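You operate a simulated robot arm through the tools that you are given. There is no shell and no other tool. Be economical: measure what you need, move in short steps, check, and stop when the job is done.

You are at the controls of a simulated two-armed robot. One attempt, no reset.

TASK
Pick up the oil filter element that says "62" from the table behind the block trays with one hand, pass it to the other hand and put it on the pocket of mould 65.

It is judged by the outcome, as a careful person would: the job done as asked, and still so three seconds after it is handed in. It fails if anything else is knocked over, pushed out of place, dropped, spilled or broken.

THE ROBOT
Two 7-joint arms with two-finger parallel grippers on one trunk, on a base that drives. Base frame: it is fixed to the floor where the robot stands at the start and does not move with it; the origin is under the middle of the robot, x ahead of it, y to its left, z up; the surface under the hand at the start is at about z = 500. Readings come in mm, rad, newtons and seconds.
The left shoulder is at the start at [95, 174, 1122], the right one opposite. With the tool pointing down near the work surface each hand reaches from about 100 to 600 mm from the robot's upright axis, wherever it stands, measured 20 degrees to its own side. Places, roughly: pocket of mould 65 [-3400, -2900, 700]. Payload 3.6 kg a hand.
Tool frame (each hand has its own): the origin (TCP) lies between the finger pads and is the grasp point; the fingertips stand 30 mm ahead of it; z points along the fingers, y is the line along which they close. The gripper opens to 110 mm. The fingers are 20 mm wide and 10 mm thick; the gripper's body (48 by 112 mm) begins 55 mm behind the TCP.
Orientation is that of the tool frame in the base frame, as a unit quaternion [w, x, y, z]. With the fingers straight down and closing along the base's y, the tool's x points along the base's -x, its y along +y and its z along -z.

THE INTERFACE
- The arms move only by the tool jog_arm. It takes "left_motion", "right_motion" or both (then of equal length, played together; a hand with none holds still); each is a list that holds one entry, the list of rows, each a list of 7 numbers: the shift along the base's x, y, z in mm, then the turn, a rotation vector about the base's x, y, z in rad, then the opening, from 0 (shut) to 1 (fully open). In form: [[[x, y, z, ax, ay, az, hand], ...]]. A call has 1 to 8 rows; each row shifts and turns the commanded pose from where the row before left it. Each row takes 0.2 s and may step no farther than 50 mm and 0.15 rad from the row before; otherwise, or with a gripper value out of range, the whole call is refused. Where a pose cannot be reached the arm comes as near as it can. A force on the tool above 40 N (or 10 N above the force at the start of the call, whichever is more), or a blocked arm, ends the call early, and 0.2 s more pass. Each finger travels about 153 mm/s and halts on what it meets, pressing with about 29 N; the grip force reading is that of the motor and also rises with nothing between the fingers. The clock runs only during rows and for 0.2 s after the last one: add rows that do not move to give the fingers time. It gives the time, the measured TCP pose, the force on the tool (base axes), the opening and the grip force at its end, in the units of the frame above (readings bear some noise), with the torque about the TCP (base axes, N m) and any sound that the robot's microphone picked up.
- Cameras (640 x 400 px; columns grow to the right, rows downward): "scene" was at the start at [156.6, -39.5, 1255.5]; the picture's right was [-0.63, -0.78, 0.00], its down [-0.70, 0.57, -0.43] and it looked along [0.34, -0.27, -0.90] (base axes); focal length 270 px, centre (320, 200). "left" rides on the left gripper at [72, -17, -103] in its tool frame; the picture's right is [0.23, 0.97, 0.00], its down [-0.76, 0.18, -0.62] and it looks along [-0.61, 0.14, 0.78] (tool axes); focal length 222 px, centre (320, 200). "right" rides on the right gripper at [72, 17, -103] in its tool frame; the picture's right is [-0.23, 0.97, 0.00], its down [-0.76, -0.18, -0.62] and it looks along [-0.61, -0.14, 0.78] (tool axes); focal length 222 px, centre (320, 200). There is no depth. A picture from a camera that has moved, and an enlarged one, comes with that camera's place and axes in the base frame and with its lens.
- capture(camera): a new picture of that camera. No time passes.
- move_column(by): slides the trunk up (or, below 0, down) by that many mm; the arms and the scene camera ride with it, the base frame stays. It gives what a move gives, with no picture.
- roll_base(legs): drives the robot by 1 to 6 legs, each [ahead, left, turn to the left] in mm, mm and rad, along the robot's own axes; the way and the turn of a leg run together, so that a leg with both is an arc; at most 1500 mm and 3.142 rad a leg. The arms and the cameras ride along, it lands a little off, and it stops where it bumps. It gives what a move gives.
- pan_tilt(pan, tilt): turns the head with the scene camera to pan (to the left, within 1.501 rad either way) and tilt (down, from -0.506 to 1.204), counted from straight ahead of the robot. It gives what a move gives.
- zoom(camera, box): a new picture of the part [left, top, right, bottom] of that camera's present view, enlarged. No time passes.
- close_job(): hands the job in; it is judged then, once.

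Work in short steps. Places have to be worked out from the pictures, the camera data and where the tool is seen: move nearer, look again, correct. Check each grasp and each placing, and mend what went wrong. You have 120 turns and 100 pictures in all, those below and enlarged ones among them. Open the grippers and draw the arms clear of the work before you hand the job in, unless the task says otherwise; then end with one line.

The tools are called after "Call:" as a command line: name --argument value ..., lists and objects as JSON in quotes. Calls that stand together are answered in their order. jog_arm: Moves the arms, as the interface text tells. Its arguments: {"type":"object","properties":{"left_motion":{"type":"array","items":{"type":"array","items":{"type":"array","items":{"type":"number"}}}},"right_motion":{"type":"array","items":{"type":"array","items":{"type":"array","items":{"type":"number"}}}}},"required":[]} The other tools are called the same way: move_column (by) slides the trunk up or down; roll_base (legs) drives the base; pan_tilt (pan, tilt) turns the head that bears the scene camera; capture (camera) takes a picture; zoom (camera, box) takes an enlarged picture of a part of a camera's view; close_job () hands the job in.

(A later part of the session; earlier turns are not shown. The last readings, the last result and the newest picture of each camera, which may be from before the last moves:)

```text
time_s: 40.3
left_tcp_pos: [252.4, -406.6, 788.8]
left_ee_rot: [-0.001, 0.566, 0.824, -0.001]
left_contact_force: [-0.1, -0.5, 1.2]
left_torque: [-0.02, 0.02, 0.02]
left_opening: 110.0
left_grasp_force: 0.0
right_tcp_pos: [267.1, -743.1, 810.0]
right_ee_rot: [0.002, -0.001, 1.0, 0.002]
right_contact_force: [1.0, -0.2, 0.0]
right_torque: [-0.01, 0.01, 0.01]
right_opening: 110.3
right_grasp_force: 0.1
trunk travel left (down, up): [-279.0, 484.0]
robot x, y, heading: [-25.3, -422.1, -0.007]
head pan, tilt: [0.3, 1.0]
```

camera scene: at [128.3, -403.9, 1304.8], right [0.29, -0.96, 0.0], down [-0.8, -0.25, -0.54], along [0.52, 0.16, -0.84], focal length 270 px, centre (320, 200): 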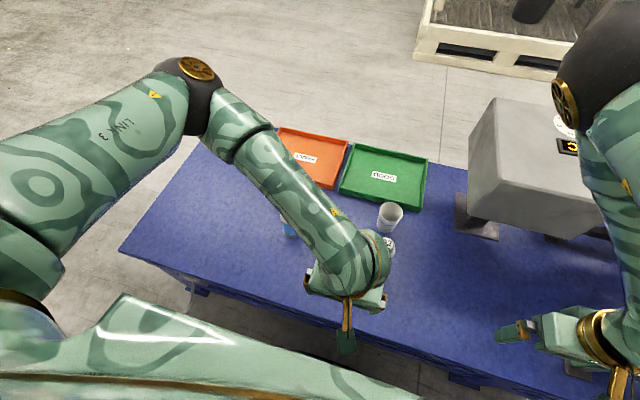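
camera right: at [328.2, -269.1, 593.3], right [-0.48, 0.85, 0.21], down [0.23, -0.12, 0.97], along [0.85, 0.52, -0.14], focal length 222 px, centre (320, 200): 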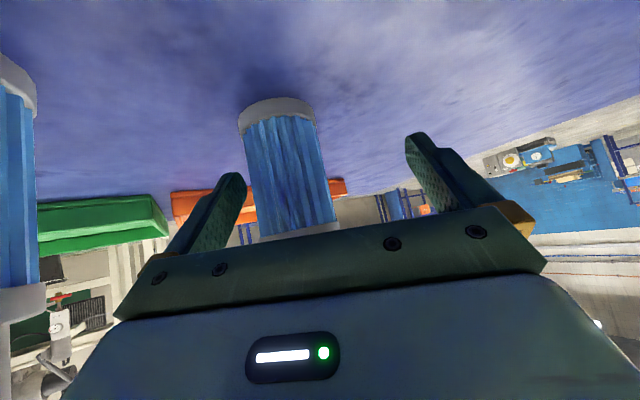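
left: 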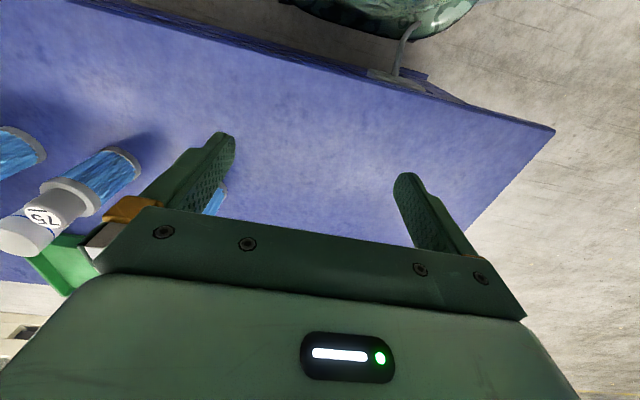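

The first call was refused because one row was too long, but the yaw was done in place. I move the hand with smaller steps.

Call:
jog_arm --left_motion '[[[0, 45, 0, 0, 0, 0, 1], [0, 48, 0, 0, 0, 0, 1], [10, 45, 0, 0, 0, 0, 1], [30, 38, 0, 0, 0, 0, 1], [30, 38, 0, 0, 0, 0, 1], [38, 25, -10, 0, 0, 0, 1], [38, 23, -15, 0, 0, 0, 1], [38, 20, -15, 0, 0, 0, 1]]]'

Call:
jog_arm --left_motion '[[[0, 0, 0, -0.124, -0.042, -0.02, 1], [0, 0, 0, -0.124, -0.042, -0.02, 1], [0, 0, 0, -0.124, -0.042, -0.02, 1], [0, 0, 0, -0.124, -0.042, -0.02, 1], [0, 0, 0, -0.124, -0.042, -0.02, 1], [0, 0, 0, -0.124, -0.042, 0, 1], [0, 0, 0, 0, 0, 0, 1]]]'

Call:
capture --camera "left"

Call:
capture --camera "scene"

```text
time_s: 42.1
left_tcp_pos: [436.2, -124.8, 749.6]
left_ee_rot: [-0.001, 0.565, 0.825, -0.001]
left_contact_force: [0.4, -0.4, 0.3]
left_torque: [0.0, 0.0, 0.02]
left_opening: 110.0
left_grasp_force: 0.1
right_tcp_pos: [268.0, -744.8, 809.1]
right_ee_rot: [0.003, -0.001, 1.0, 0.0]
right_contact_force: [-0.2, 0.1, -0.3]
right_torque: [0.0, -0.02, 0.01]
right_opening: 109.9
right_grasp_force: 0.1
trunk travel left (down, up): [-279.0, 484.0]
robot x, y, heading: [-28.1, -422.8, -0.002]
head pan, tilt: [0.3, 1.0]
```

```text
time_s: 43.7
left_tcp_pos: [435.4, -125.2, 749.6]
left_ee_rot: [0.309, 0.562, 0.733, -0.227]
left_contact_force: [-0.6, 0.2, -0.2]
left_torque: [-0.03, -0.01, 0.0]
left_opening: 110.0
left_grasp_force: 0.1
right_tcp_pos: [267.5, -744.1, 809.4]
right_ee_rot: [0.003, -0.002, 1.0, 0.0]
right_contact_force: [-0.1, 0.0, -1.0]
right_torque: [0.01, 0.01, -0.04]
right_opening: 110.4
right_grasp_force: 0.0
trunk travel left (down, up): [-279.0, 484.0]
robot x, y, heading: [-28.6, -422.2, 0.001]
head pan, tilt: [0.3, 1.0]
```

```text
71 pictures are left
camera left: at [385.9, -10.5, 770.8], right [0.9, 0.41, -0.15], down [0.18, -0.05, 0.98], along [0.4, -0.91, -0.12], focal length 222 px, centre (320, 200)
```

left: 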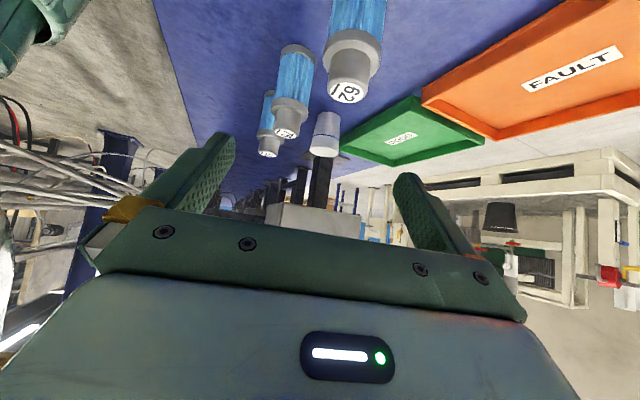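

```text
70 pictures are left
camera scene: at [128.4, -403.7, 1304.8], right [0.29, -0.96, 0.0], down [-0.8, -0.25, -0.54], along [0.52, 0.16, -0.84], focal length 270 px, centre (320, 200)
```

scene: 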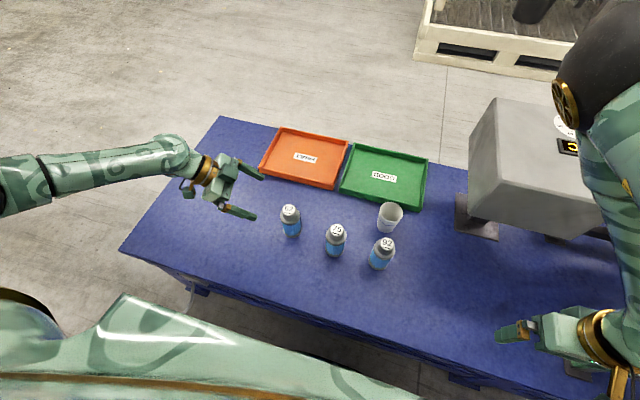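

The tilted left hand holds exactly as commanded. The left camera puts 62 at about [485, -207], which agrees with before. I descend to the pre-grasp and approach most of the way.

Call:
jog_arm --left_motion '[[[10, 0, -40, 0, 0, 0, 1], [10, 0, -40, 0, 0, 0, 1], [8, 2, -40, 0, 0, 0, 1], [6, -20, -21, 0, 0, 0, 1], [6, -20, -21, 0, 0, 0, 1], [3, -12, -12, 0, 0, 0, 1], [0, 0, 0, 0, 0, 0, 1]]]'

Call:
capture --camera "left"

Call:
zoom --camera "scene" --box '[200, 140, 392, 290]'

```text
time_s: 45.3
left_tcp_pos: [473.3, -172.4, 584.0]
left_ee_rot: [0.308, 0.563, 0.733, -0.227]
left_contact_force: [-0.5, -0.1, -0.3]
left_torque: [-0.04, 0.0, -0.01]
left_opening: 110.1
left_grasp_force: 0.1
left hand out of reach, approached as far as the arm can: row 5, 6
right_tcp_pos: [266.5, -743.9, 809.5]
right_ee_rot: [0.002, -0.001, 1.0, 0.001]
right_contact_force: [0.0, -0.3, 0.4]
right_torque: [0.03, -0.02, 0.02]
right_opening: 110.0
right_grasp_force: 0.1
trunk travel left (down, up): [-279.0, 484.0]
robot x, y, heading: [-28.3, -423.4, -0.002]
head pan, tilt: [0.3, 1.0]
```

```text
69 pictures are left
camera left: at [422.9, -58.3, 605.6], right [0.9, 0.41, -0.15], down [0.18, -0.05, 0.98], along [0.4, -0.91, -0.12], focal length 222 px, centre (320, 200)
```

left: 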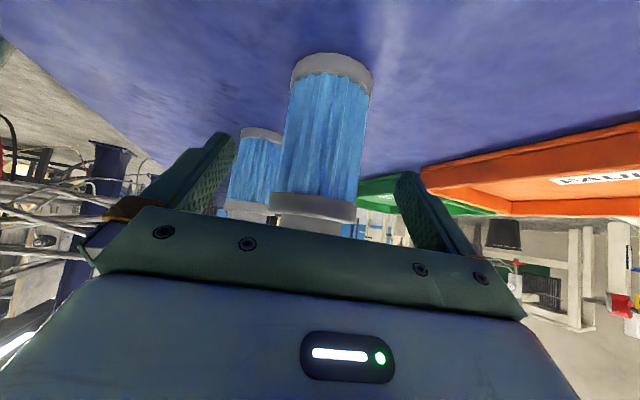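

```text
2.67 times, centred on (296, 215) of scene
camera zoom: at [128.4, -403.9, 1304.8], right [0.29, -0.96, 0.0], down [-0.8, -0.25, -0.54], along [0.52, 0.16, -0.84], focal length 720 px, centre (384, 160)
```

zoom: 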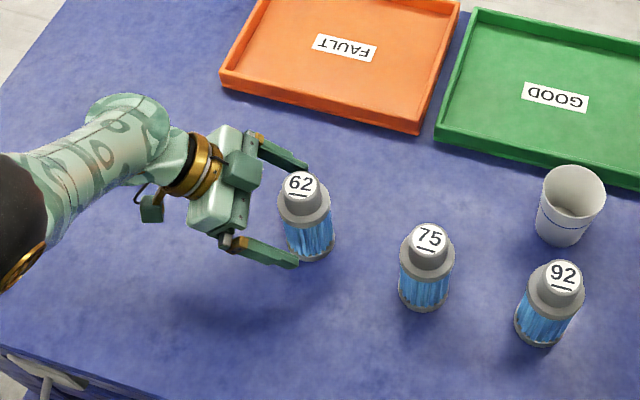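

The reach limit is again vertical: the trunk is slightly too high. I raise the hand 20 mm, then lower the trunk 50 mm.

Call:
jog_arm --left_motion '[[[0, 5, 25, 0, 0, 0, 1], [0, 0, 0, 0, 0, 0, 1]]]'

Call:
move_column --by -45

Call:
jog_arm --left_motion '[[[0, 0, 0, 0, 0, 0, 1]]]'

```text
time_s: 45.9
left_tcp_pos: [472.2, -167.7, 609.6]
left_ee_rot: [0.307, 0.562, 0.733, -0.227]
left_contact_force: [-0.6, 0.4, -0.2]
left_torque: [0.0, 0.01, 0.01]
left_opening: 109.9
left_grasp_force: 0.1
right_tcp_pos: [266.6, -743.9, 808.2]
right_ee_rot: [0.002, -0.002, 1.0, 0.0]
right_contact_force: [-0.1, 1.1, 0.3]
right_torque: [-0.01, -0.05, 0.02]
right_opening: 109.8
right_grasp_force: 0.1
trunk travel left (down, up): [-279.0, 484.0]
robot x, y, heading: [-26.3, -422.0, -0.002]
head pan, tilt: [0.3, 1.0]
```

```text
time_s: 46.8
left_tcp_pos: [472.5, -167.1, 565.0]
left_ee_rot: [0.308, 0.562, 0.734, -0.226]
left_contact_force: [0.2, -0.9, -0.1]
left_torque: [0.01, 0.0, 0.04]
left_opening: 109.8
left_grasp_force: 0.0
right_tcp_pos: [266.7, -743.3, 763.8]
right_ee_rot: [0.003, -0.002, 1.0, 0.001]
right_contact_force: [0.3, 1.4, 0.3]
right_torque: [0.0, 0.0, -0.01]
right_opening: 109.8
right_grasp_force: 0.1
trunk travel left (down, up): [-234.0, 529.0]
robot x, y, heading: [-29.6, -422.0, -0.003]
head pan, tilt: [0.3, 1.0]
```

```text
time_s: 47.2
left_tcp_pos: [471.4, -169.4, 564.1]
left_ee_rot: [0.308, 0.562, 0.733, -0.227]
left_contact_force: [0.2, 0.0, 0.1]
left_torque: [-0.01, 0.01, 0.0]
left_opening: 109.8
left_grasp_force: 0.1
right_tcp_pos: [268.4, -744.0, 763.7]
right_ee_rot: [0.002, -0.002, 1.0, 0.0]
right_contact_force: [0.5, -0.6, 0.1]
right_torque: [-0.01, 0.01, 0.03]
right_opening: 110.2
right_grasp_force: 0.0
trunk travel left (down, up): [-234.0, 529.0]
robot x, y, heading: [-27.7, -421.1, -0.008]
head pan, tilt: [0.3, 1.0]
```

Now at [472, -168, 564]. I make the final approach to [484, -198, 551].

Call:
jog_arm --left_motion '[[[5, -10, -5, 0, 0, 0, 1], [4, -10, -4, 0, 0, 0, 1], [4, -9, -4, 0, 0, 0, 1], [0, 0, 0, 0, 0, 0, 1]]]'

Call:
capture --camera "left"

Call:
zoom --camera "scene" --box '[240, 150, 368, 250]'

```text
time_s: 48.2
left_tcp_pos: [486.0, -198.4, 551.1]
left_ee_rot: [0.309, 0.562, 0.733, -0.227]
left_contact_force: [0.9, 1.0, 0.2]
left_torque: [-0.05, -0.03, -0.04]
left_opening: 110.0
left_grasp_force: 0.1
right_tcp_pos: [267.8, -744.0, 763.5]
right_ee_rot: [0.003, -0.002, 1.0, 0.0]
right_contact_force: [-1.0, 0.1, 0.0]
right_torque: [0.02, 0.04, -0.02]
right_opening: 110.2
right_grasp_force: 0.3
trunk travel left (down, up): [-234.0, 529.0]
robot x, y, heading: [-32.3, -421.7, 0.001]
head pan, tilt: [0.3, 1.0]
```

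```text
67 pictures are left
camera left: at [436.0, -82.7, 573.2], right [0.9, 0.41, -0.15], down [0.18, -0.05, 0.98], along [0.4, -0.91, -0.12], focal length 222 px, centre (320, 200)
```

left: 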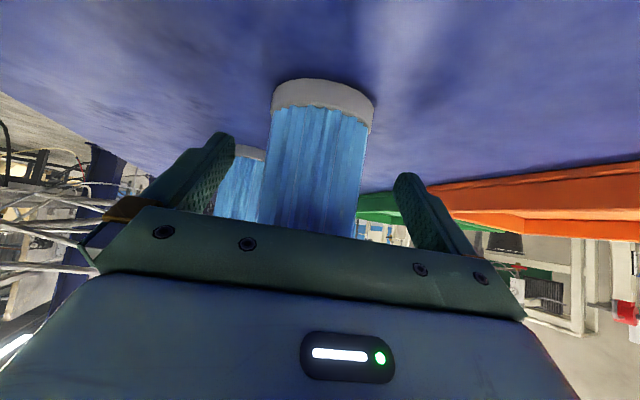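

```text
4.00 times, centred on (304, 200) of scene
camera zoom: at [149.7, -403.6, 1258.4], right [0.29, -0.96, 0.0], down [-0.8, -0.25, -0.54], along [0.52, 0.16, -0.84], focal length 1080 px, centre (384, 200)
```

zoom: 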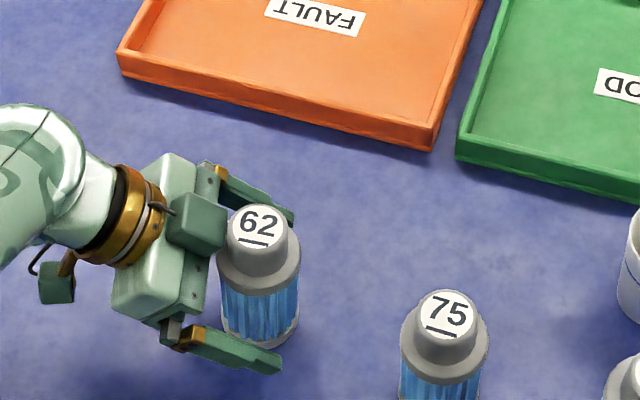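

62 sits centred between the fingers with no contact. I close the grip.

Call:
jog_arm --left_motion '[[[0, 0, 0, 0, 0, 0, 0.6], [0, 0, 0, 0, 0, 0, 0.45], [0, 0, 0, 0, 0, 0, 0.3], [0, 0, 0, 0, 0, 0, 0.3], [0, 0, 0, 0, 0, 0, 0.3]]]'

Call:
capture --camera "left"

```text
time_s: 49.4
left_tcp_pos: [486.0, -197.4, 550.8]
left_ee_rot: [0.308, 0.562, 0.733, -0.228]
left_contact_force: [-0.4, -0.9, -0.6]
left_torque: [-0.06, 0.01, -0.02]
left_opening: 59.0
left_grasp_force: 28.4
right_tcp_pos: [267.2, -744.4, 763.6]
right_ee_rot: [0.003, -0.002, 1.0, 0.0]
right_contact_force: [-0.4, 0.2, -0.9]
right_torque: [0.0, -0.01, 0.0]
right_opening: 110.0
right_grasp_force: 0.0
trunk travel left (down, up): [-234.0, 529.0]
robot x, y, heading: [-27.0, -424.1, -0.002]
head pan, tilt: [0.3, 1.0]
```

```text
65 pictures are left
camera left: at [435.9, -82.7, 573.1], right [0.9, 0.41, -0.15], down [0.19, -0.05, 0.98], along [0.4, -0.91, -0.12], focal length 222 px, centre (320, 200)
```

left: 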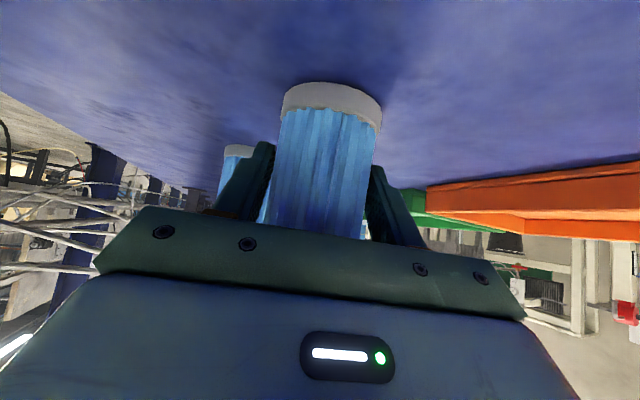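

Gripped at 59 mm opening with 28 N. I lift straight up while pressing.

Call:
jog_arm --left_motion '[[[0, 0, 15, 0, 0, 0, 0.2], [0, 0, 30, 0, 0, 0, 0.2], [0, 0, 40, 0, 0, 0, 0.2], [0, 0, 45, 0, 0, 0, 0.2], [0, 0, 45, 0, 0, 0, 0.2], [-20, 0, 35, 0, 0, 0, 0.2], [0, 0, 0, 0, 0, 0, 0.2]]]'

Call:
capture --camera "scene"

```text
time_s: 51.0
left_tcp_pos: [465.9, -197.9, 760.9]
left_ee_rot: [0.308, 0.562, 0.733, -0.226]
left_contact_force: [0.0, 0.3, -3.3]
left_torque: [0.01, 0.05, 0.02]
left_opening: 59.1
left_grasp_force: 28.3
right_tcp_pos: [267.4, -743.9, 763.5]
right_ee_rot: [0.003, -0.002, 1.0, 0.0]
right_contact_force: [0.2, 0.3, -0.1]
right_torque: [-0.03, 0.01, -0.03]
right_opening: 110.1
right_grasp_force: 0.0
trunk travel left (down, up): [-234.0, 529.0]
robot x, y, heading: [-26.2, -424.0, 0.003]
head pan, tilt: [0.3, 1.0]
```

```text
64 pictures are left
camera scene: at [150.2, -403.7, 1258.3], right [0.29, -0.96, 0.0], down [-0.8, -0.25, -0.54], along [0.52, 0.16, -0.84], focal length 270 px, centre (320, 200)
```

scene: 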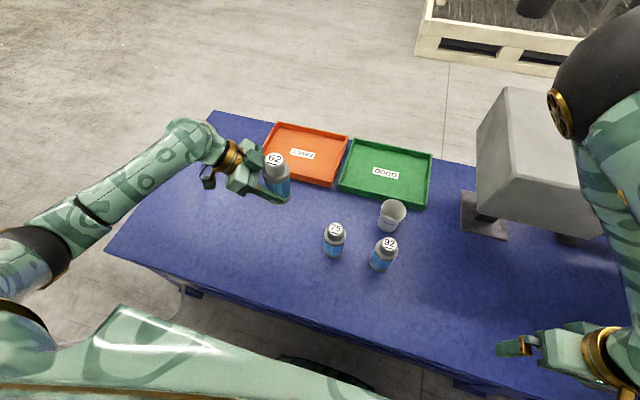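

62 is held (about 0.34 kg). I back the base away from the bench to hand over clear of the other elements and zoom on the held part.

Call:
roll_base --legs '[[-250, 0, 0]]'

Call:
zoom --camera "scene" --box '[200, 110, 328, 210]'

```text
time_s: 52.8
left_tcp_pos: [213.6, -196.2, 760.4]
left_ee_rot: [0.308, 0.562, 0.733, -0.226]
left_contact_force: [0.2, -0.9, -2.1]
left_torque: [-0.02, 0.0, 0.0]
left_opening: 59.1
left_grasp_force: 28.5
right_tcp_pos: [13.3, -743.1, 763.8]
right_ee_rot: [0.003, -0.001, 1.0, 0.0]
right_contact_force: [0.0, 0.2, -0.1]
right_torque: [-0.01, -0.01, -0.01]
right_opening: 109.9
right_grasp_force: 0.1
trunk travel left (down, up): [-234.0, 529.0]
robot x, y, heading: [-279.6, -424.3, -0.002]
head pan, tilt: [0.3, 1.0]
```

```text
4.00 times, centred on (264, 160) of scene
camera zoom: at [-103.7, -403.2, 1258.6], right [0.29, -0.96, 0.0], down [-0.8, -0.25, -0.54], along [0.52, 0.16, -0.84], focal length 1080 px, centre (544, 360)
```

zoom: 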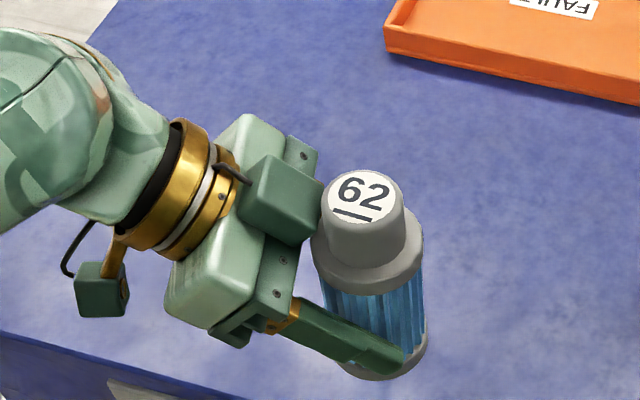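

The grip is on the body with the cap free. I plan the right hand top-down with its fingers closing along x. I raise the trunk 80 mm, bring the left hand to the middle, and yaw the right hand 90°.

Call:
move_column --by 80

Call:
jog_arm --left_motion '[[[-10, -20, -20, 0, 0, -0.04, 0.2], [-12, -25, -20, 0, 0, -0.04, 0.2], [-12, -25, -25, 0, 0, -0.04, 0.2], [-12, -25, -25, 0, 0, -0.04, 0.2], [-12, -25, -25, 0, 0, -0.04, 0.2], [-12, -25, -25, 0, 0, -0.04, 0.2], [-12, -20, -20, 0, 0, -0.02, 0.2], [0, 0, 0, 0, 0, 0, 0.2]]]' --right_motion '[[[0, 0, 0, 0, 0, 0.14, 1], [0, 0, 0, 0, 0, 0.14, 1], [0, 0, 0, 0, 0, 0.14, 1], [0, 0, 0, 0, 0, 0.14, 1], [0, 0, 0, 0, 0, 0.14, 1], [0, 0, 0, 0, 0, 0.14, 1], [0, 0, 0, 0, 0, 0.14, 1], [0, 0, 0, 0, 0, 0.14, 1]]]'

Call:
capture --camera "scene"

```text
time_s: 54.0
left_tcp_pos: [214.7, -197.5, 840.4]
left_ee_rot: [0.308, 0.561, 0.734, -0.228]
left_contact_force: [0.3, 0.4, -2.7]
left_torque: [0.04, -0.02, -0.01]
left_opening: 59.1
left_grasp_force: 29.1
right_tcp_pos: [15.3, -743.6, 843.9]
right_ee_rot: [0.002, -0.002, 1.0, -0.001]
right_contact_force: [0.7, 0.9, 0.1]
right_torque: [0.01, 0.01, 0.0]
right_opening: 109.7
right_grasp_force: 0.2
trunk travel left (down, up): [-314.0, 449.0]
robot x, y, heading: [-280.6, -421.1, -0.002]
head pan, tilt: [0.3, 1.0]
```

```text
time_s: 55.8
left_tcp_pos: [132.0, -361.9, 680.5]
left_ee_rot: [0.276, 0.652, 0.655, -0.265]
left_contact_force: [0.6, -0.4, -2.5]
left_torque: [0.0, 0.02, -0.01]
left_opening: 59.3
left_grasp_force: 29.0
right_tcp_pos: [13.3, -743.1, 844.0]
right_ee_rot: [0.003, -0.533, 0.846, 0.002]
right_contact_force: [-1.2, -0.7, 0.7]
right_torque: [0.03, 0.02, -0.01]
right_opening: 110.1
right_grasp_force: 0.0
trunk travel left (down, up): [-314.0, 449.0]
robot x, y, heading: [-280.0, -422.7, -0.005]
head pan, tilt: [0.3, 1.0]
```

```text
62 pictures are left
camera scene: at [-138.8, -403.1, 1340.6], right [0.29, -0.96, 0.0], down [-0.8, -0.25, -0.54], along [0.52, 0.16, -0.84], focal length 270 px, centre (320, 200)
```

scene: 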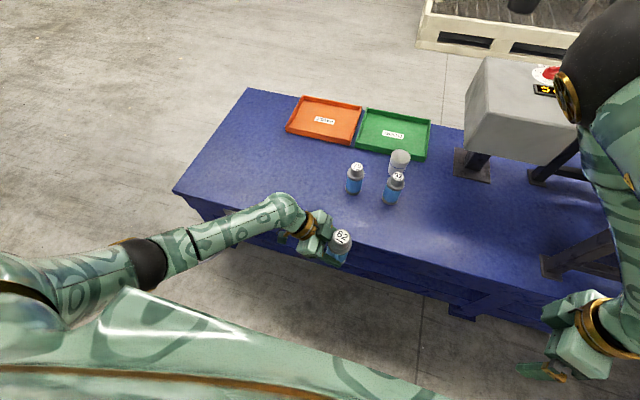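

The left hand is at ψ≈-90° with the filter axis near [132, -370] and its top at about z 756. I bring the right hand over it at z 860, finishing the yaw and going to a 75 mm opening later.

Call:
jog_arm --right_motion '[[[10, 35, 5, 0, 0, 0.112, 1], [15, 43, 5, 0, 0, 0.112, 1], [15, 43, 5, 0, 0, 0.112, 1], [15, 43, 5, 0, 0, 0.111, 1], [15, 43, 5, 0, 0, 0, 1], [15, 43, 0, 0, 0, 0, 1], [15, 43, 0, 0, 0, 0, 1], [0, 0, 0, 0, 0, 0, 1]]]'

Call:
capture --camera "scene"

Call:
capture --camera "right"

```text
time_s: 57.6
left_tcp_pos: [130.5, -361.0, 680.5]
left_ee_rot: [0.276, 0.652, 0.654, -0.265]
left_contact_force: [1.1, -0.2, -2.5]
left_torque: [0.04, 0.01, -0.01]
left_opening: 59.0
left_grasp_force: 28.7
right_tcp_pos: [151.8, -719.9, 852.2]
right_ee_rot: [-0.001, 0.707, -0.707, -0.003]
right_contact_force: [0.2, -0.2, 0.0]
right_torque: [-0.02, 0.01, 0.0]
right_opening: 110.1
right_grasp_force: 0.1
right hand out of reach, approached as far as the arm can: row 1, 2, 3, 4, 5, 6, 7
trunk travel left (down, up): [-314.0, 449.0]
robot x, y, heading: [-282.1, -421.9, -0.0]
head pan, tilt: [0.3, 1.0]
```

```text
61 pictures are left
camera scene: at [-139.0, -403.3, 1340.6], right [0.29, -0.96, 0.0], down [-0.8, -0.25, -0.54], along [0.52, 0.16, -0.84], focal length 270 px, centre (320, 200)
```

scene: 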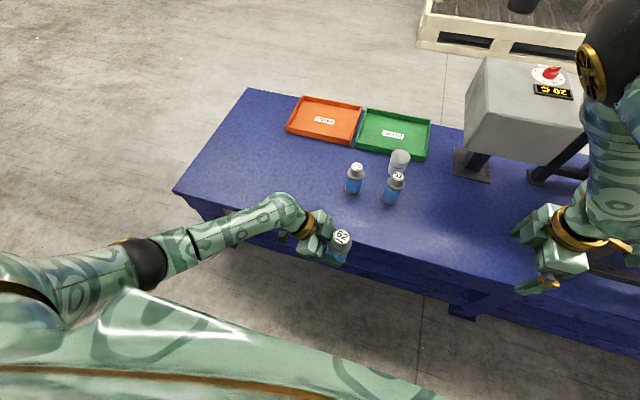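

```text
60 pictures are left
camera right: at [133.8, -794.9, 955.5], right [-0.97, 0.23, 0.0], down [0.18, 0.76, 0.63], along [0.14, 0.61, -0.78], focal length 222 px, centre (320, 200)
```

right: 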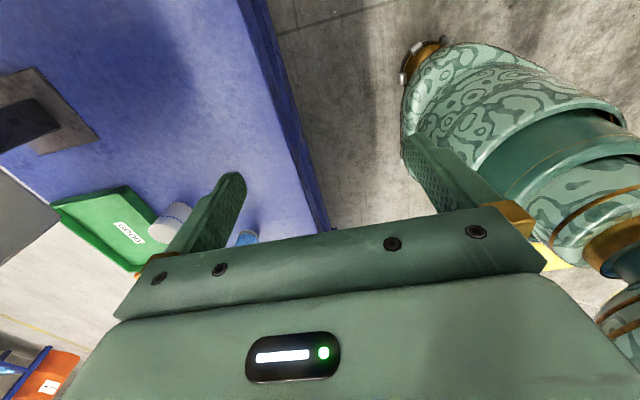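

The right hand stuck at y -720 with the 90° yaw, so that wrist yaw seems to limit it. I turn the yaw back to about 45° and see whether it can come inward.

Call:
jog_arm --right_motion '[[[0, 0, 5, 0, 0, -0.14, 1], [0, 0, 5, 0, 0, -0.14, 1], [0, 0, 5, 0, 0, -0.14, 1], [0, 0, 5, 0, 0, -0.14, 1], [0, 0, 0, 0, 0, -0.14, 1], [0, 0, 0, 0, 0, -0.14, 1], [0, 0, 0, 0, 0, 0, 1]]]'

Call:
jog_arm --right_motion '[[[0, 40, 0, 0, 0, 0, 1], [0, 40, 0, 0, 0, 0, 1], [0, 40, 0, 0, 0, 0, 1], [0, 40, 0, 0, 0, 0, 1], [0, 40, 0, 0, 0, 0, 1], [0, 0, 0, 0, 0, 0, 1]]]'

```text
time_s: 59.2
left_tcp_pos: [133.0, -360.8, 681.0]
left_ee_rot: [0.277, 0.652, 0.654, -0.265]
left_contact_force: [-0.7, -0.3, -2.0]
left_torque: [0.03, 0.04, -0.05]
left_opening: 59.4
left_grasp_force: 29.0
right_tcp_pos: [152.7, -724.4, 870.3]
right_ee_rot: [0.002, -0.355, 0.935, 0.001]
right_contact_force: [1.3, 0.8, -0.4]
right_torque: [0.01, -0.02, -0.02]
right_opening: 110.1
right_grasp_force: 0.1
trunk travel left (down, up): [-314.0, 449.0]
robot x, y, heading: [-280.4, -420.7, -0.003]
head pan, tilt: [0.3, 1.0]
```

```text
time_s: 60.6
left_tcp_pos: [132.4, -361.1, 681.1]
left_ee_rot: [0.276, 0.653, 0.654, -0.265]
left_contact_force: [0.2, 0.2, -2.5]
left_torque: [-0.02, 0.04, 0.0]
left_opening: 59.0
left_grasp_force: 29.0
right_tcp_pos: [206.9, -699.0, 850.5]
right_ee_rot: [0.003, -0.357, 0.934, 0.002]
right_contact_force: [-0.2, 0.5, -0.7]
right_torque: [0.0, -0.01, -0.03]
right_opening: 109.8
right_grasp_force: 0.0
right hand out of reach, approached as far as the arm can: row 1, 2, 3, 4, 5
trunk travel left (down, up): [-314.0, 449.0]
robot x, y, heading: [-278.3, -424.2, -0.008]
head pan, tilt: [0.3, 1.0]
```

Moving inward is limited by the right arm's elbow posture, not by yaw. I move the right hand outward and bring the left hand toward the right side instead, where it crosses over more easily.

Call:
jog_arm --right_motion '[[[0, -30, 15, 0, 0, 0, 1], [0, -30, 15, 0, 0, 0, 1], [0, -30, 15, 0, 0, 0, 1], [0, -20, 15, 0, 0, 0, 1], [0, 0, 0, 0, 0, 0, 1], [0, 0, 0, 0, 0, 0, 1], [0, 0, 0, 0, 0, 0, 1]]]' --left_motion '[[[10, -30, 0, 0, 0, 0, 0.2], [10, -35, 0, 0, 0, 0, 0.2], [10, -35, 0, 0, 0, 0, 0.2], [10, -35, 0, 0, 0, 0, 0.2], [10, -35, 0, 0, 0, 0, 0.2], [10, -35, 0, 0, 0, 0, 0.2], [0, 0, 0, 0, 0, 0, 0.2]]]'

Call:
capture --camera "scene"

```text
time_s: 62.2
left_tcp_pos: [188.6, -556.9, 680.8]
left_ee_rot: [0.277, 0.653, 0.654, -0.265]
left_contact_force: [0.3, 0.4, -1.9]
left_torque: [0.0, -0.03, -0.02]
left_opening: 58.7
left_grasp_force: 28.6
left hand out of reach, approached as far as the arm can: row 6
right_tcp_pos: [208.8, -809.6, 908.8]
right_ee_rot: [0.002, -0.358, 0.934, 0.003]
right_contact_force: [0.0, -0.1, -0.5]
right_torque: [-0.05, 0.03, -0.01]
right_opening: 110.3
right_grasp_force: 0.1
trunk travel left (down, up): [-314.0, 449.0]
robot x, y, heading: [-279.8, -423.4, -0.003]
head pan, tilt: [0.3, 1.0]
```

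```text
59 pictures are left
camera scene: at [-138.7, -403.2, 1340.5], right [0.29, -0.96, 0.0], down [-0.8, -0.25, -0.54], along [0.52, 0.16, -0.84], focal length 270 px, centre (320, 200)
```

scene: 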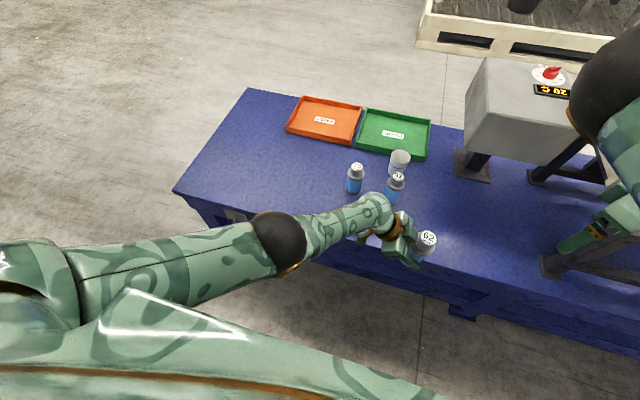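

The left hand reached y -557 (filter axis about [189, -566], top z 757). Now I see how far inward the right hand gets at z 830, still above the cap.

Call:
jog_arm --right_motion '[[[0, 0, -30, 0, 0, 0.1, 1], [0, 20, -30, 0, 0, 0.1, 1], [0, 40, -15, 0, 0, 0.1, 1], [0, 40, 0, 0, 0, 0.1, 1], [0, 40, 0, 0, 0, 0.1, 1], [0, 40, 0, 0, 0, 0.1, 1], [0, 30, 0, 0, 0, 0, 1], [0, 0, 0, 0, 0, 0, 1]]]'

```text
time_s: 64.0
left_tcp_pos: [189.1, -556.3, 679.7]
left_ee_rot: [0.276, 0.652, 0.654, -0.265]
left_contact_force: [0.1, 0.1, -1.7]
left_torque: [0.0, 0.02, 0.01]
left_opening: 59.2
left_grasp_force: 29.2
right_tcp_pos: [251.4, -660.2, 817.5]
right_ee_rot: [0.002, -0.617, 0.787, 0.004]
right_contact_force: [0.8, -0.3, -1.0]
right_torque: [0.01, 0.01, 0.0]
right_opening: 110.0
right_grasp_force: 0.0
right hand out of reach, approached as far as the arm can: row 5, 6, 7
trunk travel left (down, up): [-314.0, 449.0]
robot x, y, heading: [-279.1, -423.4, -0.005]
head pan, tilt: [0.3, 1.0]
```

Upright handover is awkward for the right arm, but it was very comfortable tilted with its fingers pointing left and down. So I tilt the whole handover 45°: the left tool goes vertical and the cap leans to the right, and the right hand takes it along the axis. First the right hand backs off while the left tilts.

Call:
jog_arm --right_motion '[[[0, -35, 20, 0, 0, 0.08, 1], [0, -40, 20, 0, 0, 0.08, 1], [0, -40, 20, 0, 0, 0.08, 1], [0, -40, 0, 0, 0, 0, 1], [0, 0, 0, 0, 0, 0, 1]]]'

Call:
jog_arm --left_motion '[[[0, 0, 0, 0.131, 0, 0, 0.2], [0, 0, 0, 0.131, 0, 0, 0.2], [0, 0, 0, 0.131, 0, 0, 0.2], [0, 0, 0, 0.131, 0, 0, 0.2], [0, 0, 0, 0.131, 0, 0, 0.2], [0, 0, 0, 0.13, 0, 0, 0.2], [0, 0, 0, 0, 0, 0, 0.2]]]' --right_motion '[[[0, 0, 0, 0.131, 0, 0, 1], [0, 0, 0, 0.131, 0, 0, 1], [0, 0, 0, 0.131, 0, 0, 1], [0, 0, 0, 0.131, 0, 0, 1], [0, 0, 0, 0.131, 0, 0, 1], [0, 0, 0, 0.13, 0, 0, 1], [0, 0, 0, 0, 0, 0, 1]]]'

Call:
capture --camera "scene"

Call:
capture --camera "right"

```text
time_s: 65.2
left_tcp_pos: [190.0, -555.6, 679.9]
left_ee_rot: [0.276, 0.652, 0.654, -0.265]
left_contact_force: [0.1, 0.3, -1.7]
left_torque: [0.01, 0.02, -0.02]
left_opening: 59.2
left_grasp_force: 29.3
right_tcp_pos: [250.9, -814.4, 876.5]
right_ee_rot: [0.002, -0.707, 0.707, 0.003]
right_contact_force: [0.2, -0.1, 0.2]
right_torque: [-0.04, 0.0, -0.02]
right_opening: 110.1
right_grasp_force: 0.0
trunk travel left (down, up): [-314.0, 449.0]
robot x, y, heading: [-278.8, -420.6, 0.002]
head pan, tilt: [0.3, 1.0]
```

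```text
time_s: 66.8
left_tcp_pos: [171.6, -545.2, 694.8]
left_ee_rot: [0.052, 0.71, 0.7, -0.054]
left_contact_force: [0.5, 1.1, -2.0]
left_torque: [0.02, 0.0, 0.02]
left_opening: 58.9
left_grasp_force: 29.3
left hand out of reach, approached as far as the arm can: row 3, 4, 5, 6
right_tcp_pos: [251.7, -814.6, 876.8]
right_ee_rot: [0.272, -0.652, 0.653, 0.273]
right_contact_force: [0.2, 0.5, -0.5]
right_torque: [-0.01, 0.02, -0.02]
right_opening: 110.0
right_grasp_force: 0.1
trunk travel left (down, up): [-314.0, 449.0]
robot x, y, heading: [-280.6, -423.5, 0.001]
head pan, tilt: [0.3, 1.0]
```

```text
58 pictures are left
camera scene: at [-138.7, -403.5, 1340.6], right [0.29, -0.96, 0.0], down [-0.8, -0.25, -0.54], along [0.52, 0.16, -0.84], focal length 270 px, centre (320, 200)
```

scene: 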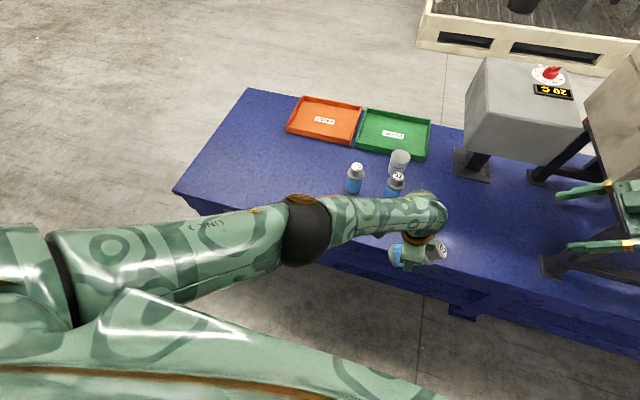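

```text
57 pictures are left
camera right: at [233.2, -939.6, 899.4], right [-0.97, 0.16, 0.16], down [0.18, 0.09, 0.98], along [0.14, 0.98, -0.12], focal length 222 px, centre (320, 200)
```

right: 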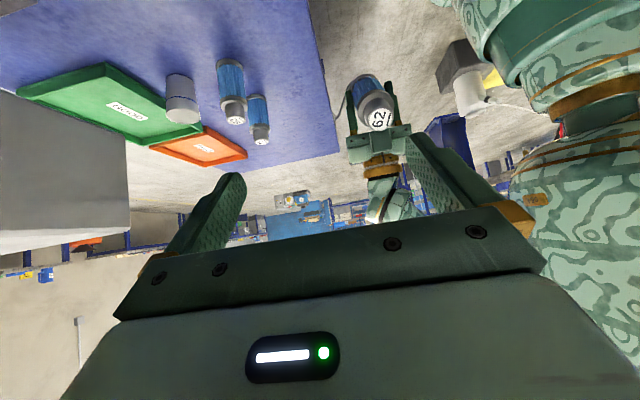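

Both tilts came out well; the filter leans about 36°, and the calculation and the right camera agree on the cap top near [170, -597, 749]. I align the right hand and move to 90 mm short along the axis.

Call:
jog_arm --right_motion '[[[-20, 20, 0, -0.075, 0, 0, 0.75], [-20, 25, -8, -0.075, 0, 0, 0.75], [-20, 30, -10, 0, 0, 0, 0.75], [-22, 30, -12, 0, 0, 0, 0.75], [0, 30, -13, 0, 0, 0, 0.75], [0, 29, -13, 0, 0, 0, 0.75], [0, 0, 0, 0, 0, 0, 0.75]]]'

Call:
capture --camera "right"

Call:
capture --camera "scene"

```text
time_s: 68.4
left_tcp_pos: [170.0, -545.7, 693.3]
left_ee_rot: [0.051, 0.709, 0.701, -0.054]
left_contact_force: [-0.1, 0.4, -1.7]
left_torque: [0.01, 0.02, 0.0]
left_opening: 59.1
left_grasp_force: 29.1
right_tcp_pos: [169.1, -650.8, 819.7]
right_ee_rot: [0.222, -0.671, 0.671, 0.223]
right_contact_force: [0.2, 0.0, 0.6]
right_torque: [-0.01, 0.0, 0.01]
right_opening: 82.6
right_grasp_force: 0.0
trunk travel left (down, up): [-314.0, 449.0]
robot x, y, heading: [-279.8, -428.0, -0.003]
head pan, tilt: [0.3, 1.0]
```

```text
56 pictures are left
camera right: at [151.4, -771.1, 862.0], right [-0.97, 0.18, 0.14], down [0.18, 0.24, 0.95], along [0.14, 0.95, -0.26], focal length 222 px, centre (320, 200)
```

right: 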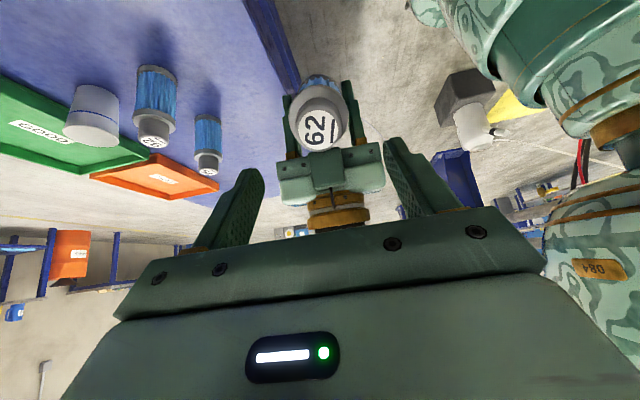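

```text
55 pictures are left
camera scene: at [-138.6, -403.7, 1340.5], right [0.29, -0.96, 0.0], down [-0.8, -0.25, -0.54], along [0.52, 0.16, -0.84], focal length 270 px, centre (320, 200)
```

scene: 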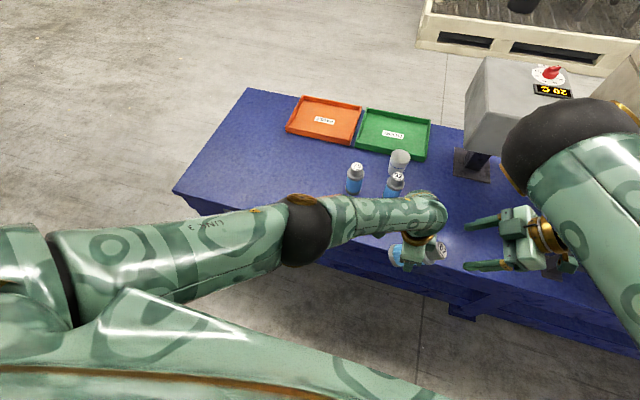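

Well aligned: the right camera gives the cap top at [169, -597, 751]. I advance 60 mm along the axis and check again.

Call:
jog_arm --right_motion '[[[0, 12, -16, 0, 0, 0, 0.75], [0, 12, -16, 0, 0, 0, 0.75], [0, 12, -16, 0, 0, 0, 0.75], [0, 0, 0, 0, 0, 0, 0.75]]]'

Call:
capture --camera "right"

Call:
zoom --camera "scene" --box '[368, 170, 560, 320]'

```text
time_s: 69.4
left_tcp_pos: [169.9, -544.4, 693.8]
left_ee_rot: [0.052, 0.71, 0.7, -0.054]
left_contact_force: [-0.2, 0.3, -2.0]
left_torque: [0.04, 0.02, -0.01]
left_opening: 59.3
left_grasp_force: 29.8
right_tcp_pos: [168.8, -614.9, 772.6]
right_ee_rot: [0.222, -0.671, 0.672, 0.223]
right_contact_force: [0.7, 0.4, -0.1]
right_torque: [0.0, 0.02, -0.01]
right_opening: 82.2
right_grasp_force: 0.1
trunk travel left (down, up): [-314.0, 449.0]
robot x, y, heading: [-279.1, -425.9, 0.002]
head pan, tilt: [0.3, 1.0]
```

```text
54 pictures are left
camera right: at [150.7, -734.6, 813.3], right [-0.97, 0.18, 0.14], down [0.18, 0.24, 0.95], along [0.14, 0.95, -0.26], focal length 222 px, centre (320, 200)
```

right: 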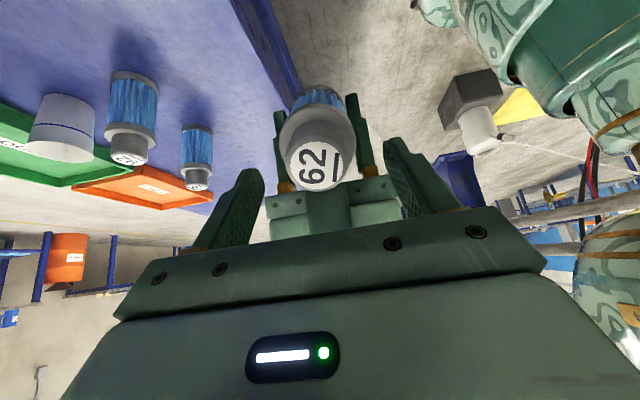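

```text
2.67 times, centred on (464, 245) of scene
camera zoom: at [-138.8, -403.5, 1340.6], right [0.29, -0.96, 0.0], down [-0.8, -0.25, -0.54], along [0.52, 0.16, -0.84], focal length 720 px, centre (-64, 80)
```

zoom: 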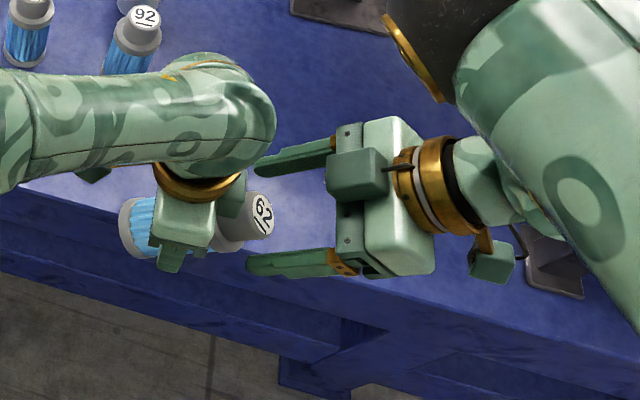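

Aligned within 2 mm with 28 mm left. I advance the rest and close the right hand on the cap, while the left keeps holding.

Call:
jog_arm --right_motion '[[[0, 9, -11, 0, 0, 0, 0.75], [0, 8, -10, 0, 0, 0, 0.75], [0, 0, 0, 0, 0, 0, 0.75]]]'

Call:
zoom --camera "scene" --box '[368, 170, 560, 320]'

Call:
capture --camera "right"

```text
time_s: 70.2
left_tcp_pos: [170.5, -544.1, 693.5]
left_ee_rot: [0.052, 0.709, 0.701, -0.054]
left_contact_force: [-0.1, -0.2, -2.5]
left_torque: [0.04, 0.01, -0.01]
left_opening: 59.5
left_grasp_force: 29.0
right_tcp_pos: [169.2, -596.9, 750.8]
right_ee_rot: [0.222, -0.671, 0.671, 0.223]
right_contact_force: [-0.1, 0.2, 0.4]
right_torque: [-0.04, 0.04, 0.0]
right_opening: 82.5
right_grasp_force: 0.0
trunk travel left (down, up): [-314.0, 449.0]
robot x, y, heading: [-282.8, -422.8, -0.002]
head pan, tilt: [0.3, 1.0]
```

```text
2.67 times, centred on (464, 245) of scene
camera zoom: at [-138.7, -403.5, 1340.6], right [0.29, -0.96, 0.0], down [-0.8, -0.25, -0.54], along [0.52, 0.16, -0.84], focal length 720 px, centre (-64, 80)
```

zoom: 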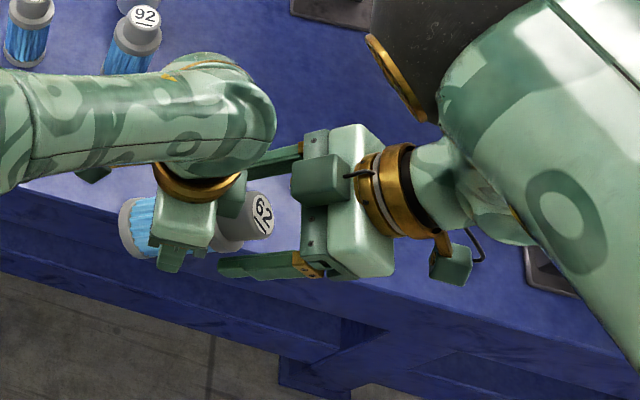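

```text
51 pictures are left
camera right: at [151.0, -718.0, 792.2], right [-0.97, 0.18, 0.14], down [0.18, 0.24, 0.95], along [0.14, 0.95, -0.26], focal length 222 px, centre (320, 200)
```

right: 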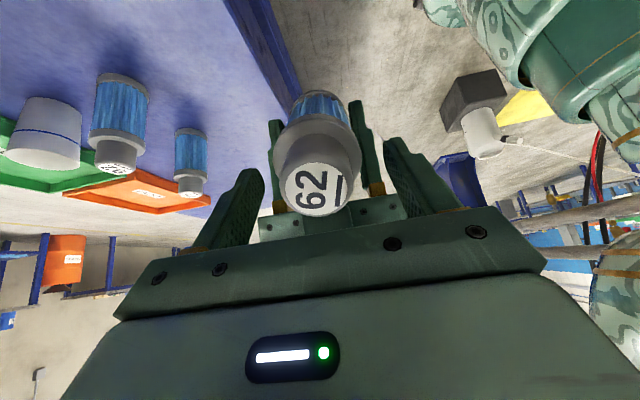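

The cap is between the right fingers. I close the right hand.

Call:
jog_arm --right_motion '[[[0, 0, 0, 0, 0, 0, 0.5], [0, 0, 0, 0, 0, 0, 0.4], [0, 0, 0, 0, 0, 0, 0.25], [0, 0, 0, 0, 0, 0, 0.15], [0, 0, 0, 0, 0, 0, 0.15]]]'

Call:
capture --camera "right"

```text
time_s: 71.4
left_tcp_pos: [170.8, -545.4, 694.6]
left_ee_rot: [0.052, 0.71, 0.7, -0.053]
left_contact_force: [-18.2, 4.7, 8.7]
left_torque: [-0.29, -0.31, -0.53]
left_opening: 59.3
left_grasp_force: 28.9
right_tcp_pos: [169.9, -597.9, 751.0]
right_ee_rot: [0.223, -0.671, 0.671, 0.222]
right_contact_force: [17.5, -4.2, -8.3]
right_torque: [-0.53, -0.69, -0.34]
right_opening: 59.1
right_grasp_force: 28.7
trunk travel left (down, up): [-314.0, 449.0]
robot x, y, heading: [-283.5, -422.7, 0.005]
head pan, tilt: [0.3, 1.0]
```

```text
50 pictures are left
camera right: at [151.6, -718.4, 792.6], right [-0.97, 0.18, 0.14], down [0.18, 0.24, 0.95], along [0.14, 0.95, -0.26], focal length 222 px, centre (320, 200)
```

right: 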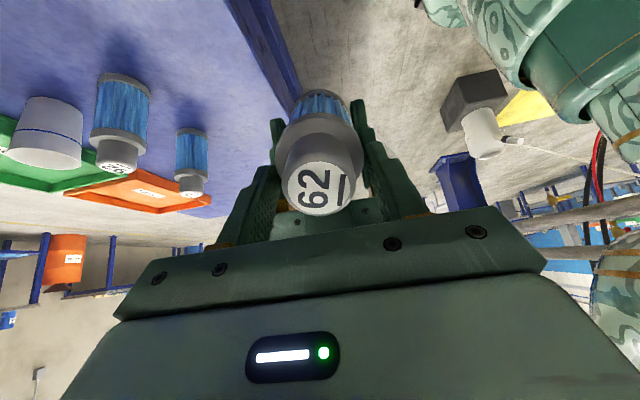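

The opening of 59 mm shows that the fingertips caught the wider ring, not the cap. I open, retreat 9 mm along the axis with +1.5 mm in x, and close again.

Call:
jog_arm --right_motion '[[[0, 0, 0, 0, 0, 0, 0.75], [0, 0, 0, 0, 0, 0, 0.75], [1.5, -5.5, 7.5, 0, 0, 0, 0.75], [0, 0, 0, 0, 0, 0, 0.75], [0, 0, 0, 0, 0, 0, 0.5], [0, 0, 0, 0, 0, 0, 0.25], [0, 0, 0, 0, 0, 0, 0.15], [0, 0, 0, 0, 0, 0, 0.15]]]'

Call:
capture --camera "right"

```text
time_s: 73.2
left_tcp_pos: [170.9, -544.2, 695.2]
left_ee_rot: [0.053, 0.71, 0.7, -0.054]
left_contact_force: [0.1, -0.1, -3.3]
left_torque: [0.07, 0.24, 0.28]
left_opening: 59.3
left_grasp_force: 29.3
right_tcp_pos: [169.6, -603.9, 760.0]
right_ee_rot: [0.222, -0.671, 0.672, 0.222]
right_contact_force: [-0.8, 0.7, 0.2]
right_torque: [0.05, -0.15, -0.23]
right_opening: 40.3
right_grasp_force: 28.9
trunk travel left (down, up): [-314.0, 449.0]
robot x, y, heading: [-285.4, -426.0, -0.006]
head pan, tilt: [0.3, 1.0]
```

```text
49 pictures are left
camera right: at [152.5, -723.7, 800.0], right [-0.97, 0.18, 0.14], down [0.18, 0.24, 0.95], along [0.14, 0.95, -0.26], focal length 222 px, centre (320, 200)
```

right: 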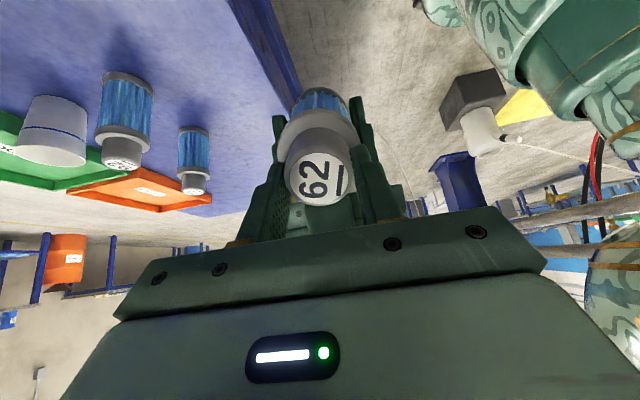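

The right hand now holds the cap: 40.3 mm opening, 29 N and low side forces. I open the left hand in place.

Call:
jog_arm --left_motion '[[[0, 0, 0, 0, 0, 0, 0.65], [0, 0, 0, 0, 0, 0, 0.8], [0, 0, 0, 0, 0, 0, 0.9], [0, 0, 0, 0, 0, 0, 0.9]]]' --right_motion '[[[0, 0, 0, 0, 0, 0, 0.1], [0, 0, 0, 0, 0, 0, 0.1], [0, 0, 0, 0, 0, 0, 0.1], [0, 0, 0, 0, 0, 0, 0.1]]]'

Call:
jog_arm --left_motion '[[[0, 16, 12, 0, 0, 0, 0.9], [0, 24, 18, 0, 0, 0, 0.9], [0, 32, 24, 0, 0, 0, 0.9], [0, 32, 24, 0, 0, 0, 0.9], [0, 35, 24, 0, 0, 0, 0.9], [0, 40, 20, 0, 0, 0, 0.9], [0, 0, 0, 0, 0, 0, 0.9]]]'

Call:
capture --camera "right"

Call:
capture --camera "scene"

```text
time_s: 74.2
left_tcp_pos: [171.0, -544.7, 693.3]
left_ee_rot: [0.052, 0.709, 0.701, -0.054]
left_contact_force: [0.3, 0.6, -0.5]
left_torque: [0.02, 0.03, 0.01]
left_opening: 99.2
left_grasp_force: 0.1
right_tcp_pos: [171.1, -603.3, 758.9]
right_ee_rot: [0.222, -0.671, 0.672, 0.223]
right_contact_force: [0.1, -0.3, -0.8]
right_torque: [-0.1, -0.02, 0.03]
right_opening: 40.3
right_grasp_force: 29.4
trunk travel left (down, up): [-314.0, 449.0]
robot x, y, heading: [-283.3, -423.0, -0.003]
head pan, tilt: [0.3, 1.0]
```

```text
time_s: 75.8
left_tcp_pos: [172.3, -367.8, 816.8]
left_ee_rot: [0.052, 0.709, 0.701, -0.054]
left_contact_force: [0.5, -0.7, -0.2]
left_torque: [0.02, 0.0, -0.01]
left_opening: 99.1
left_grasp_force: 0.0
right_tcp_pos: [170.3, -603.5, 759.3]
right_ee_rot: [0.224, -0.67, 0.671, 0.224]
right_contact_force: [-1.0, -0.4, 0.3]
right_torque: [-0.09, -0.03, -0.02]
right_opening: 40.1
right_grasp_force: 28.9
trunk travel left (down, up): [-314.0, 449.0]
robot x, y, heading: [-282.4, -422.2, 0.0]
head pan, tilt: [0.3, 1.0]
```

```text
48 pictures are left
camera right: at [152.5, -724.0, 799.8], right [-0.97, 0.18, 0.14], down [0.18, 0.24, 0.95], along [0.14, 0.95, -0.26], focal length 222 px, centre (320, 200)
```

right: 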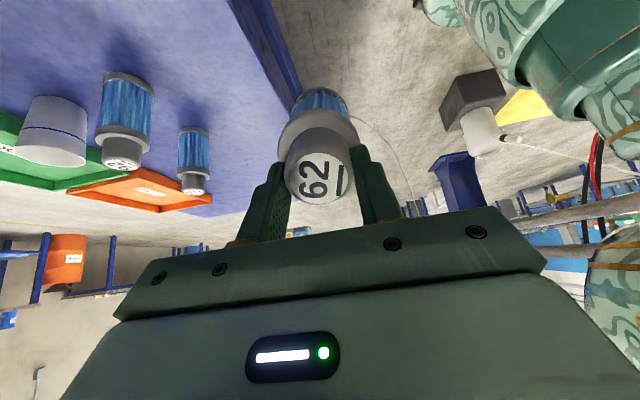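

```text
47 pictures are left
camera scene: at [-138.6, -403.9, 1340.5], right [0.29, -0.96, 0.0], down [-0.8, -0.25, -0.54], along [0.52, 0.16, -0.84], focal length 270 px, centre (320, 200)
```

scene: 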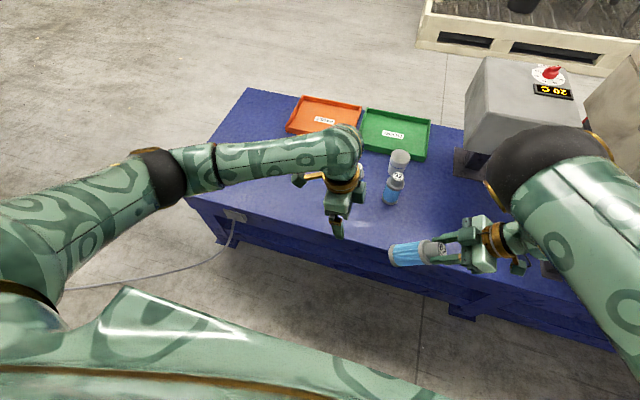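

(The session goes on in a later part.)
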